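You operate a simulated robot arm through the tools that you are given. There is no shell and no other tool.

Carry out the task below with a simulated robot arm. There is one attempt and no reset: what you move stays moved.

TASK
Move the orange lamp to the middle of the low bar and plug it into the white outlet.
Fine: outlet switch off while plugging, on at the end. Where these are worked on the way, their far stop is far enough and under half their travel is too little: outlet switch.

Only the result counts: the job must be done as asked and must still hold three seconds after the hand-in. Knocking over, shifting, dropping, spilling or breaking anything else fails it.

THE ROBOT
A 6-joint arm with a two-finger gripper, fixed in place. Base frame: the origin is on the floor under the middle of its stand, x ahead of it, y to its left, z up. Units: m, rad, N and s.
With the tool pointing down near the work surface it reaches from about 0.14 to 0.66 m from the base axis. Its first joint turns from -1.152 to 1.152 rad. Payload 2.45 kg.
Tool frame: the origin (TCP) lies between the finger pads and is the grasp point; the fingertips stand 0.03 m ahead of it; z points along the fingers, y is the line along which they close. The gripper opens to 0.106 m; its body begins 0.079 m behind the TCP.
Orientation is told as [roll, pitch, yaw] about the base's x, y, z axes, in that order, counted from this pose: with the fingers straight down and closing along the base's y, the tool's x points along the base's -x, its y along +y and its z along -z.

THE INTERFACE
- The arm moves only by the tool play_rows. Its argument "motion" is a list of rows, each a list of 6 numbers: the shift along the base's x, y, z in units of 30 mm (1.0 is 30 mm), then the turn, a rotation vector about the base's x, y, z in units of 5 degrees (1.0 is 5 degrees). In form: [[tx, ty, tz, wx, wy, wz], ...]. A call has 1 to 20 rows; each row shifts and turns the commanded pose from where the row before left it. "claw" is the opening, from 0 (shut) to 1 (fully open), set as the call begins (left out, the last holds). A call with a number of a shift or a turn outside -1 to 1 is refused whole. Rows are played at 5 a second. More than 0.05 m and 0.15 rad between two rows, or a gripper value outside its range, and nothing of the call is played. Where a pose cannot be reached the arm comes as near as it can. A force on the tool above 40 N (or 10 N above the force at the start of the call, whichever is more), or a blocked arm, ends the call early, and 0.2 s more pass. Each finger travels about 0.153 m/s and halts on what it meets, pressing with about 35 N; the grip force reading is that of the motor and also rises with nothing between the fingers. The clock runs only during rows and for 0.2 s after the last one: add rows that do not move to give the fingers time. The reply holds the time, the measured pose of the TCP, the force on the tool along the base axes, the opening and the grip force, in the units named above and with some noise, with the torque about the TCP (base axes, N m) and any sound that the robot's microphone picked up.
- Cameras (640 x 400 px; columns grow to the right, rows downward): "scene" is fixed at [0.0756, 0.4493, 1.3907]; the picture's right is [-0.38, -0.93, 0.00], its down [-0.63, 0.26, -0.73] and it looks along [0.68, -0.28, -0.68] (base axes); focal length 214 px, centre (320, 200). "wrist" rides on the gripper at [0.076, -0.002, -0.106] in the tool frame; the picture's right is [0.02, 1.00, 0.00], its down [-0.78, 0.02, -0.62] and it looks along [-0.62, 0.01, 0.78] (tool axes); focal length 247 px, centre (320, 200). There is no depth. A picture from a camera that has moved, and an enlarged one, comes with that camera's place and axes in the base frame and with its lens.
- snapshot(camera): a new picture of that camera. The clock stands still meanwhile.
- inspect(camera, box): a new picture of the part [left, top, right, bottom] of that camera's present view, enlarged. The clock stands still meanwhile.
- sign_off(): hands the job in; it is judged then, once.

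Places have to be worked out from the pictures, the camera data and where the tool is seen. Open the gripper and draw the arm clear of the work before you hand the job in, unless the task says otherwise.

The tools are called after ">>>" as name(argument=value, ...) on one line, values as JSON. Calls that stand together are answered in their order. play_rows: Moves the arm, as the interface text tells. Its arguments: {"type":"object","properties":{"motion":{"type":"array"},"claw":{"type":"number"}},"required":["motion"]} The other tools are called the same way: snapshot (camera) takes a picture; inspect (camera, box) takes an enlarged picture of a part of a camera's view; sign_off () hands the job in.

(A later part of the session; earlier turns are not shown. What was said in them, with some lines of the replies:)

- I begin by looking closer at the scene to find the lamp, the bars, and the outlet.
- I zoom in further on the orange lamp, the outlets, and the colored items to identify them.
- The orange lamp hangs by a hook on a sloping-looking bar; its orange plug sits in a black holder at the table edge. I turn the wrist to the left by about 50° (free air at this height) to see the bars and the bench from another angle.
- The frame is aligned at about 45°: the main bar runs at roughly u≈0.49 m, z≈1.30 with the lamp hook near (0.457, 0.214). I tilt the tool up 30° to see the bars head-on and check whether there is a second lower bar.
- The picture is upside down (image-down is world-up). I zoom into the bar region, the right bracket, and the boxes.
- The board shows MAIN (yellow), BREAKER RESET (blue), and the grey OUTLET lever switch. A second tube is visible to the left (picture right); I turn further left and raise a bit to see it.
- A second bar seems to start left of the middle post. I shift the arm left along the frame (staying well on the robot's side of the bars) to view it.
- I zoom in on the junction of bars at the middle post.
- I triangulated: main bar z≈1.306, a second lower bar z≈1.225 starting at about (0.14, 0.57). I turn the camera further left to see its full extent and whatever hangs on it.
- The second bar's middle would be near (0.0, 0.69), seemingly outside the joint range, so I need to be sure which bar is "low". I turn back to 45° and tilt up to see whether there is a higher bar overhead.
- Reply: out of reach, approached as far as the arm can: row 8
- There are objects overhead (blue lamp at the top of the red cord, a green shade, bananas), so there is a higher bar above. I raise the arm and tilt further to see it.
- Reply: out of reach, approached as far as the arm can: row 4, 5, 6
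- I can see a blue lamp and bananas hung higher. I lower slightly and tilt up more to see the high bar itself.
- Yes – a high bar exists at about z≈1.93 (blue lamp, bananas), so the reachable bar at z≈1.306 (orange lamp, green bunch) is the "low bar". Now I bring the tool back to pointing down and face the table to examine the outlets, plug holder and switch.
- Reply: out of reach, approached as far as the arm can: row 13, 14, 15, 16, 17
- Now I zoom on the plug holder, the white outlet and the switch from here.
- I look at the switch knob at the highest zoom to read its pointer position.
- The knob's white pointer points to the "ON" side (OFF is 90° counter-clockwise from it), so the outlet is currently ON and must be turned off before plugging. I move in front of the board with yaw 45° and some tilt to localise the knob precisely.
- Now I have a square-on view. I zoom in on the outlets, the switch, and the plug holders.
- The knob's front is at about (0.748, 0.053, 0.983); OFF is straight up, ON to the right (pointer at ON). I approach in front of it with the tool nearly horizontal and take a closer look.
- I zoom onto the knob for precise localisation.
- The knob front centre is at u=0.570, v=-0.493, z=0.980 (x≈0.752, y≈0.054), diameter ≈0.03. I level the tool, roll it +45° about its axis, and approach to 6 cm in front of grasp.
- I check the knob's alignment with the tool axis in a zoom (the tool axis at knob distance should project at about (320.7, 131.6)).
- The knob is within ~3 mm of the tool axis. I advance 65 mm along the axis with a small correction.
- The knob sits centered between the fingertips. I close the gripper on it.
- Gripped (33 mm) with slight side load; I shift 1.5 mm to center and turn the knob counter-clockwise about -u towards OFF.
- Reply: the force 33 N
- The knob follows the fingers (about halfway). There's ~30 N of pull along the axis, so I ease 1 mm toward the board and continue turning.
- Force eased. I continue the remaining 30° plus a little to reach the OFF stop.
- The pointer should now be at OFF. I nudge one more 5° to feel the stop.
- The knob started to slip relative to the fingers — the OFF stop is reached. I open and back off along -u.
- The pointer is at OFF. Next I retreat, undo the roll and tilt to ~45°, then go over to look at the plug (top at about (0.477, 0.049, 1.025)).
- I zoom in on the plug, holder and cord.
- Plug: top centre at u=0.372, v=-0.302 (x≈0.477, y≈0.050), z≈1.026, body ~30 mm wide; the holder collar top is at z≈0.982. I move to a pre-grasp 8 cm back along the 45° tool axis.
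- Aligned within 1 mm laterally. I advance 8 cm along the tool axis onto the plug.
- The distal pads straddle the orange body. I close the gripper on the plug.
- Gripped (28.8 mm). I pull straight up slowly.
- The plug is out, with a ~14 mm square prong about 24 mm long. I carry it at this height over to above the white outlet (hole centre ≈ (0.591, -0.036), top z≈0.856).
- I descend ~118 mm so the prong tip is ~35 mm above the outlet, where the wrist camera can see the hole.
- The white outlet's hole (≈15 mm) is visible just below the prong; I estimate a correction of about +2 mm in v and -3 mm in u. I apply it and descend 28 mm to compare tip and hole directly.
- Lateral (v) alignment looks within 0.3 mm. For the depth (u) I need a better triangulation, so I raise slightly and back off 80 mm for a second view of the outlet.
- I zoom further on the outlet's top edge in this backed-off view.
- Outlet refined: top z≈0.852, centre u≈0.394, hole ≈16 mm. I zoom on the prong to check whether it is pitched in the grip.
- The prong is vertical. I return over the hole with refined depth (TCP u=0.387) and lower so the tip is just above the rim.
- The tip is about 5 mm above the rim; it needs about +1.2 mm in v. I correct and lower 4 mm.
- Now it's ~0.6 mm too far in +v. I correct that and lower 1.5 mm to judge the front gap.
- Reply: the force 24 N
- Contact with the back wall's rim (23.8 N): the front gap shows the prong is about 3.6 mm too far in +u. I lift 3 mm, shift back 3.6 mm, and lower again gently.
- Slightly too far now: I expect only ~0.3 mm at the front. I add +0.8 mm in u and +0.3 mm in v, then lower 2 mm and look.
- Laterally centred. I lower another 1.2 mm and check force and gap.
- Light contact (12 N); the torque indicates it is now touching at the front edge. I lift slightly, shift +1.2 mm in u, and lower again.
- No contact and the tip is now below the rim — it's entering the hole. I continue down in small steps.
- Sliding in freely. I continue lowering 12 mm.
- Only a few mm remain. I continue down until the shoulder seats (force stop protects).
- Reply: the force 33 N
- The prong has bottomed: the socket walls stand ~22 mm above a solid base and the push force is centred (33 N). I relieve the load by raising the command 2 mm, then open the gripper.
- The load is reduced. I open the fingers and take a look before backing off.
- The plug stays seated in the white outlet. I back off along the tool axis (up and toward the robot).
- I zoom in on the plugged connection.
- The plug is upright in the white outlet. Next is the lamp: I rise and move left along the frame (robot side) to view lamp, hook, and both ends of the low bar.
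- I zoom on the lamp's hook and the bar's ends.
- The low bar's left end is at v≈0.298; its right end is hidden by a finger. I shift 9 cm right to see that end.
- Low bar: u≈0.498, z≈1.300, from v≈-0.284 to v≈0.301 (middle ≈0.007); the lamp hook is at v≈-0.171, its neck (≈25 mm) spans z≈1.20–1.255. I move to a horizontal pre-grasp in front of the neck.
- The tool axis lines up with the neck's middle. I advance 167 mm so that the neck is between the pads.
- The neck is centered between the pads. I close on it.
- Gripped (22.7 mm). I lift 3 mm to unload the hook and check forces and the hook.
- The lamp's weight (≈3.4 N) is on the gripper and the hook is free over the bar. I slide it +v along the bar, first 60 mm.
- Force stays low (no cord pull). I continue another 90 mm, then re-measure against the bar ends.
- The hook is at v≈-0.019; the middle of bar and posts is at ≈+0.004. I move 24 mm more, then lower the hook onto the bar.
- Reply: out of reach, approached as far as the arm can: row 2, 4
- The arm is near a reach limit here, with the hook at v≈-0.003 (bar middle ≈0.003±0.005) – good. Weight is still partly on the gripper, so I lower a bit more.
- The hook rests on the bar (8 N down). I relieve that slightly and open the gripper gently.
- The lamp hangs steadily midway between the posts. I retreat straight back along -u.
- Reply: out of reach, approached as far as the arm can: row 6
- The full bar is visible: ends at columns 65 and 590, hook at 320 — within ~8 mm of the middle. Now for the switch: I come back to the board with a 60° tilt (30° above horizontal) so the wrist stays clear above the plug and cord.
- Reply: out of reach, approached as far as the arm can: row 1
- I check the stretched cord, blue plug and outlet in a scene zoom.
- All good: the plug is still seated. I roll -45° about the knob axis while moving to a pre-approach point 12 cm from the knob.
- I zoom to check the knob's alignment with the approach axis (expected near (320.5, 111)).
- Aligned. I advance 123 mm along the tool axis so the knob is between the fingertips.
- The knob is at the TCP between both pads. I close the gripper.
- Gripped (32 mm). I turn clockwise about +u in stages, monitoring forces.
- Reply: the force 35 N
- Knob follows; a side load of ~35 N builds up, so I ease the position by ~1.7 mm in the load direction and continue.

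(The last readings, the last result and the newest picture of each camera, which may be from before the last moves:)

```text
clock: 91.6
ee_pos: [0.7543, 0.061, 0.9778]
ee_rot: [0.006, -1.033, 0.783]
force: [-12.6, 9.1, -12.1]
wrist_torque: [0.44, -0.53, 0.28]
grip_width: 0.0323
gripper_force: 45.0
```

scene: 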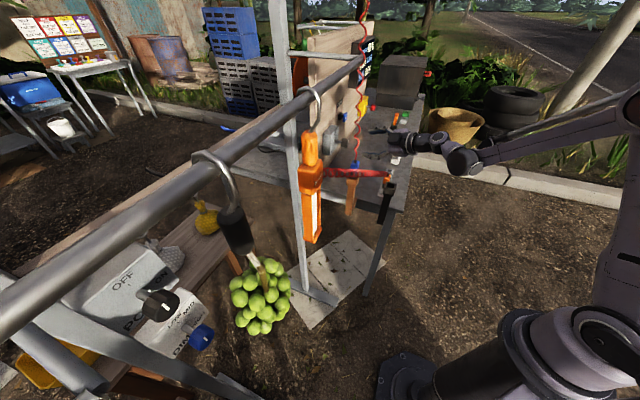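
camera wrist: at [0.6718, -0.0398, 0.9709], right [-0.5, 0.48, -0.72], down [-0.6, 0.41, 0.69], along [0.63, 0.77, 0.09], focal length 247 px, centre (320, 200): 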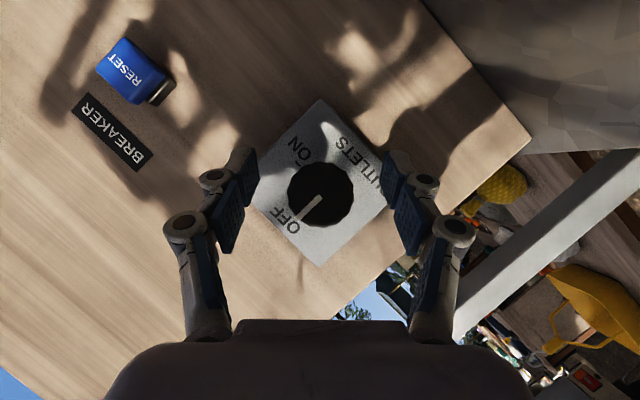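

Loads are moderate. I continue with a tiny correction.

>>> play_rows(motion=[[-0.018, 0.018, -0.02, 0, 0, 0], [0, 0, 0, 0.7071, 0.7071, 0], [0, 0, 0, 0.7071, 0.7071, 0], [0, 0, 0, 0.7071, 0.7071, 0], [0, 0, 0, 0.7071, 0.7071, 0]])

>>> inspect(camera="wrist", box=[220, 100, 420, 280])

```text
clock: 92.8
ee_pos: [0.7544, 0.0601, 0.9781]
ee_rot: [0.626, -0.938, 0.262]
force: [-14.4, 12.8, 1.0]
wrist_torque: [0.63, -0.74, -0.14]
grip_width: 0.0322
gripper_force: 44.8
```

```text
2.22 times, centred on (320, 190) of wrist
camera zoom: at [0.6613, -0.0298, 0.9656], right [-0.68, 0.66, 0.33], down [0.14, -0.33, 0.94], along [0.72, 0.68, 0.13], focal length 549 px, centre (320, 222)
```

zoom: 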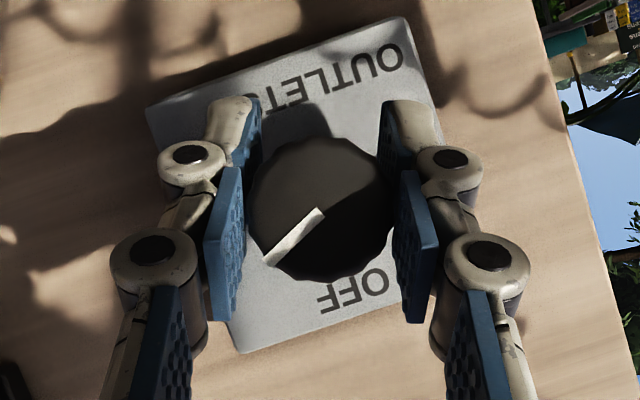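

65° turned. I continue the last 25° plus one extra row to the ON stop, with a small lateral correction.

>>> play_rows(motion=[[-0.024, 0.024, 0, 0, 0, 0], [0, 0, 0, 0.7071, 0.7071, 0], [0, 0, 0, 0.7071, 0.7071, 0], [0, 0, 0, 0.7071, 0.7071, 0], [0, 0, 0, 0.7071, 0.7071, 0], [0, 0, 0, 0.7071, 0.7071, 0], [0, 0, 0, 0, 0, 0]])

>>> inspect(camera="wrist", box=[220, 100, 420, 280])

```text
clock: 94.4
ee_pos: [0.752, 0.0627, 0.9782]
ee_rot: [1.105, -0.652, -0.087]
force: [-10.0, 13.2, 18.1]
wrist_torque: [-0.19, -0.1, 0.44]
grip_width: 0.0321
gripper_force: 45.2
```

```text
2.22 times, centred on (320, 190) of wrist
camera zoom: at [0.6574, -0.0259, 0.968], right [-0.52, 0.5, 0.7], down [0.39, -0.58, 0.71], along [0.76, 0.64, 0.11], focal length 549 px, centre (320, 222)
```

zoom: 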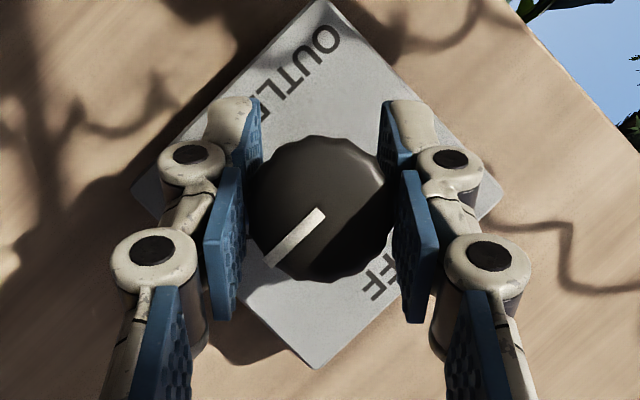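

The knob has rotated 90° with the fingers. I add one more 5° row to seat it at the ON stop.

>>> play_rows(motion=[[0, 0, -0.02, 0.7071, 0.7071, 0], [0, 0, 0, 0, 0, 0]])

>>> inspect(camera="wrist", box=[220, 100, 420, 280])

```text
clock: 95.0
ee_pos: [0.7513, 0.0623, 0.9776]
ee_rot: [1.17, -0.581, -0.122]
force: [-17.0, 14.6, 15.2]
wrist_torque: [-0.22, -0.7, 0.12]
grip_width: 0.0324
gripper_force: 44.8
```

```text
2.22 times, centred on (320, 190) of wrist
camera zoom: at [0.6564, -0.0249, 0.9681], right [-0.47, 0.45, 0.76], down [0.44, -0.62, 0.65], along [0.76, 0.64, 0.1], focal length 549 px, centre (320, 222)
```

zoom: 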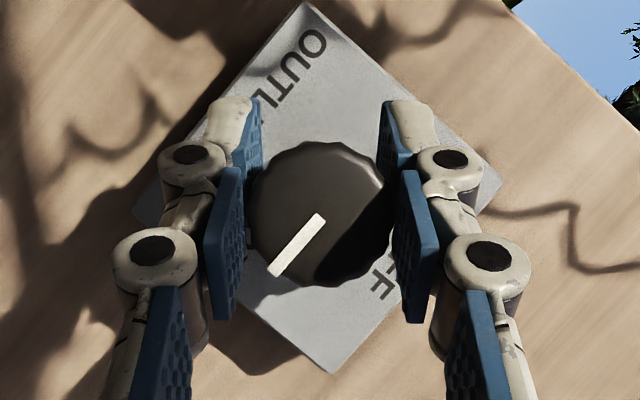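

The fingers slipped on the knob at the stop — it's at ON. I open the gripper and retreat along the tool axis.

>>> play_rows(motion=[[0, 0, 0, 0, 0, 0], [0, 0, 0, 0, 0, 0], [-0.264, -0.707, 0.262, 0, 0, 0], [-0.264, -0.707, 0.262, 0, 0, 0], [-0.264, -0.707, 0.262, 0, 0, 0], [-0.264, -0.707, 0.262, 0, 0, 0], [-0.264, -0.707, 0.262, 0, 0, 0]], claw=0.7)

>>> snapshot(camera="wrist")

>>> snapshot(camera="scene")

```text
clock: 96.6
ee_pos: [0.7129, -0.0455, 1.0143]
ee_rot: [1.168, -0.585, -0.126]
force: [-0.7, -1.2, 0.8]
wrist_torque: [0.01, 0.03, 0.01]
grip_width: 0.074
gripper_force: 0.1
```

```text
taken
camera wrist: at [0.6171, -0.133, 1.0061], right [-0.47, 0.46, 0.75], down [0.44, -0.62, 0.65], along [0.77, 0.63, 0.1], focal length 247 px, centre (320, 200)
```

wrist: 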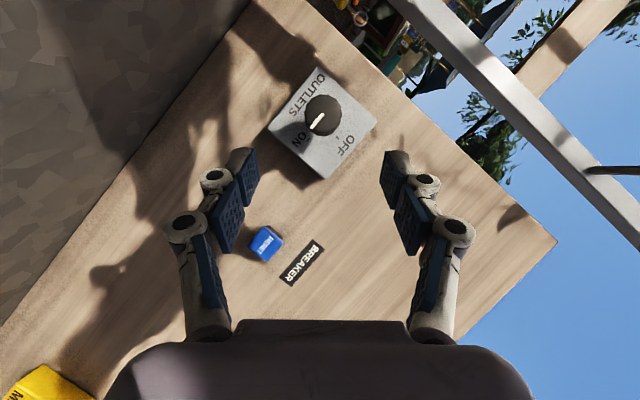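

```text
taken
```

scene: 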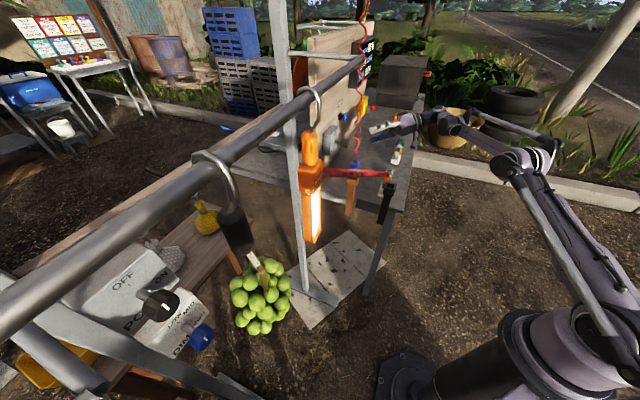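

The pointer is at ON. I zoom in on the lamp, the outlet, and the switch to verify.

>>> inspect(camera="scene", box=[280, 80, 420, 250])

>>> inspect(camera="wrist", box=[260, 60, 380, 180])

>>> inspect(camera="scene", box=[330, 0, 410, 80])

```text
2.35 times, centred on (350, 165) of scene
camera zoom: at [0.0756, 0.4494, 1.3907], right [-0.38, -0.93, 0.0], down [-0.63, 0.26, -0.73], along [0.68, -0.28, -0.68], focal length 505 px, centre (249, 282)
```

zoom: 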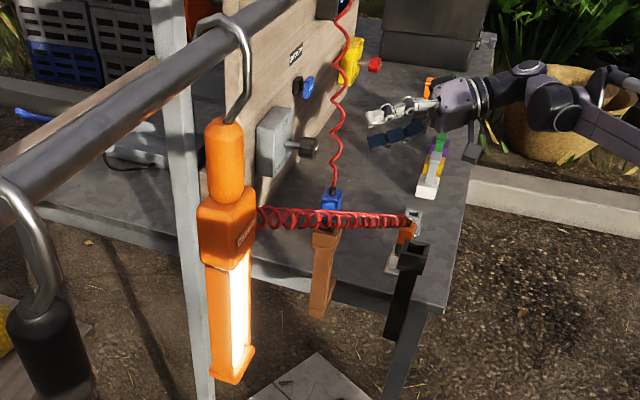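

```text
3.33 times, centred on (320, 120) of wrist
camera zoom: at [0.6171, -0.133, 1.0061], right [-0.47, 0.46, 0.75], down [0.44, -0.62, 0.65], along [0.77, 0.63, 0.1], focal length 823 px, centre (320, 467)
```

zoom: 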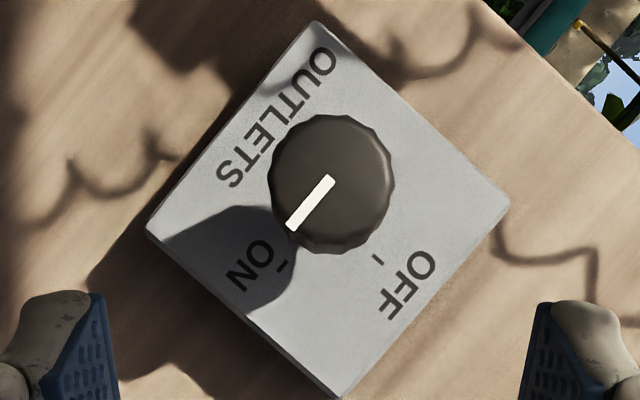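

```text
5.00 times, centred on (370, 40) of scene
camera zoom: at [0.0756, 0.4494, 1.3907], right [-0.38, -0.93, 0.0], down [-0.63, 0.26, -0.73], along [0.68, -0.28, -0.68], focal length 1072 px, centre (70, 1000)
```

zoom: 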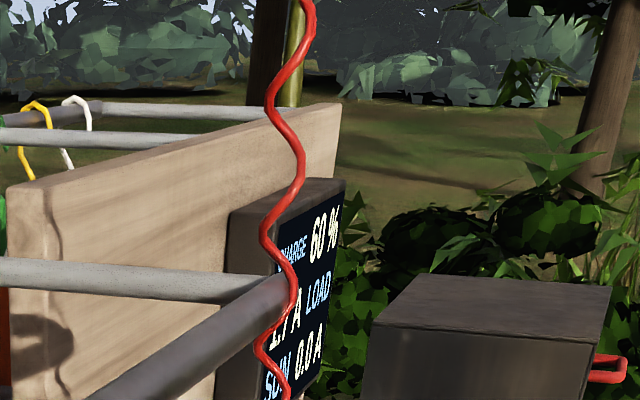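

The lamp is lit and the display shows a 1.7 A load, so plug and switch both work. I now draw the arm well clear of the work.

>>> play_rows(motion=[[-0.6, -0.6, 0.5, 0, 0, 0], [-0.6, -0.6, 0.6, 0, 0, 0], [-0.6, -0.4, 0.7, 0, 0, 0], [-0.6, -0.2, 0.7, 0, 0, 0], [-0.6, -0.1, 0.7, 0, 0, 0], [-0.6, 0, 0.7, 0, 0, 0], [-0.6, 0, 0.7, -0.7071, -0.7071, 0], [-0.6, 0, 0.5, -0.7071, -0.7071, 0], [-0.5, 0, 0.3, -0.7071, -0.7071, 0], [-0.5, 0, 0.3, -0.7071, -0.7071, 0], [-0.5, 0, 0.3, -0.7071, -0.7071, 0], [-0.5, 0, 0.3, -0.7071, -0.7071, 0], [-0.5, 0, 0, -0.7071, -0.7071, 0], [-0.5, 0, 0, -0.7071, -0.7071, 0], [0, 0, 0, -0.7071, -0.7071, 0], [0, 0, 0, -0.7071, -0.7071, 0]])

>>> snapshot(camera="wrist")

>>> snapshot(camera="scene")

```text
clock: 100.0
ee_pos: [0.4806, -0.1038, 1.2044]
ee_rot: [-0.003, -1.034, 0.789]
force: [-0.6, -0.7, 0.3]
wrist_torque: [-0.01, 0.0, 0.01]
grip_width: 0.0742
gripper_force: 0.0
```

```text
taken
camera wrist: at [0.3912, -0.1964, 1.1928], right [-0.71, 0.7, -0.02], down [-0.11, -0.08, 0.99], along [0.69, 0.71, 0.13], focal length 247 px, centre (320, 200)
```

wrist: 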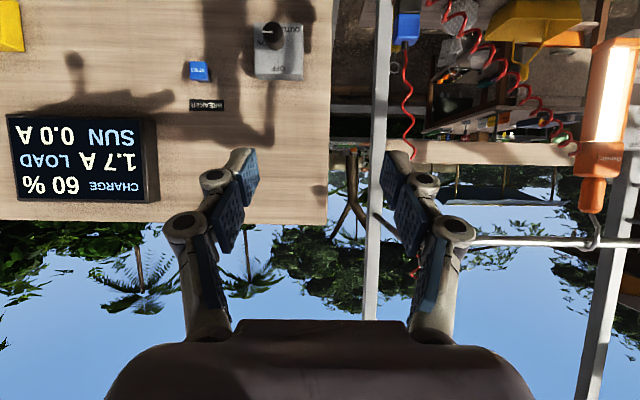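

```text
taken
```

scene: 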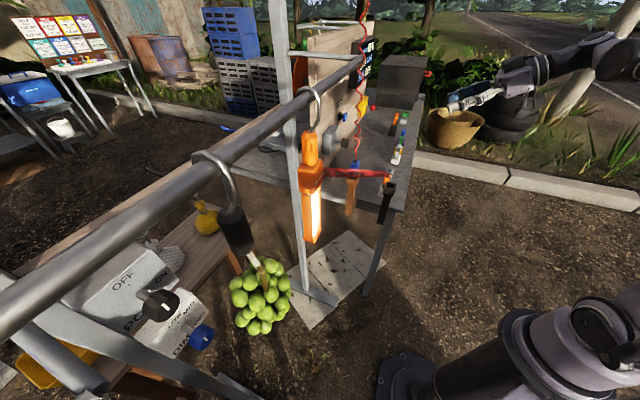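

Everything holds: lamp lit at mid-bar, load 1.7 A, plug seated, switch ON. I open the gripper fully, move further back, and then hand in.

>>> play_rows(motion=[[-0.6, 0, 0.3, 0, 0, 0], [-0.6, 0, 0.3, 0, 0, 0], [-0.6, 0, 0.3, 0, 0, 0], [-0.6, 0, 0.3, 0, 0, 0], [-0.6, 0, 0.2, 0, 0, 0], [0, 0, 0, 0, 0, 0], [0, 0, 0, 0, 0, 0], [0, 0, 0, 0, 0, 0]], claw=1.0)

>>> inspect(camera="scene", box=[280, 60, 420, 250])

```text
clock: 101.8
ee_pos: [0.3891, -0.1032, 1.2464]
ee_rot: [0.0, -1.035, 0.787]
force: [0.2, 0.6, -0.3]
wrist_torque: [-0.01, -0.01, -0.02]
grip_width: 0.106
gripper_force: 0.0
```

```text
2.11 times, centred on (350, 155) of scene
camera zoom: at [0.0756, 0.4493, 1.3907], right [-0.38, -0.93, 0.0], down [-0.63, 0.26, -0.73], along [0.68, -0.28, -0.68], focal length 452 px, centre (257, 295)
```

zoom: 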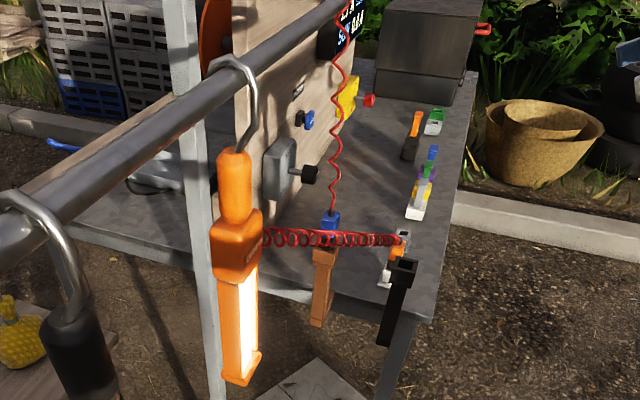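

The lamp hangs still and lit at the middle of the low bar, plugged into the white outlet with the outlet switch on, and the arm is clear with the gripper open. I hand in the job.

>>> sign_off()

```text
The job is handed in.
```

The orange lamp now hangs at the middle of the low bar and is plugged into the white outlet. The outlet switch was off while I plugged it in and is on now. The lamp is lit and the display reads a 1.7 A load.

- **Which bar:** I took "low bar" to be the one the lamp was already hanging on, at about 1.30 m, below the high bar at about 1.93 m. A second bar in the left bay is slightly lower, at about 1.22 m, but its middle looks out of the arm's reach.
- **Middle:** the hook sits about 8 mm from my estimate of the bar's midpoint.
- **Plug:** it is pushed in until the prong reached the bottom of the socket. A gap of about 5 mm shows between the plug body and the outlet rim.

I did not move anything else. The blue plug, the fuses, MAIN and the hanging green bunch are where they were. The gripper is open and the arm is drawn back from the work.
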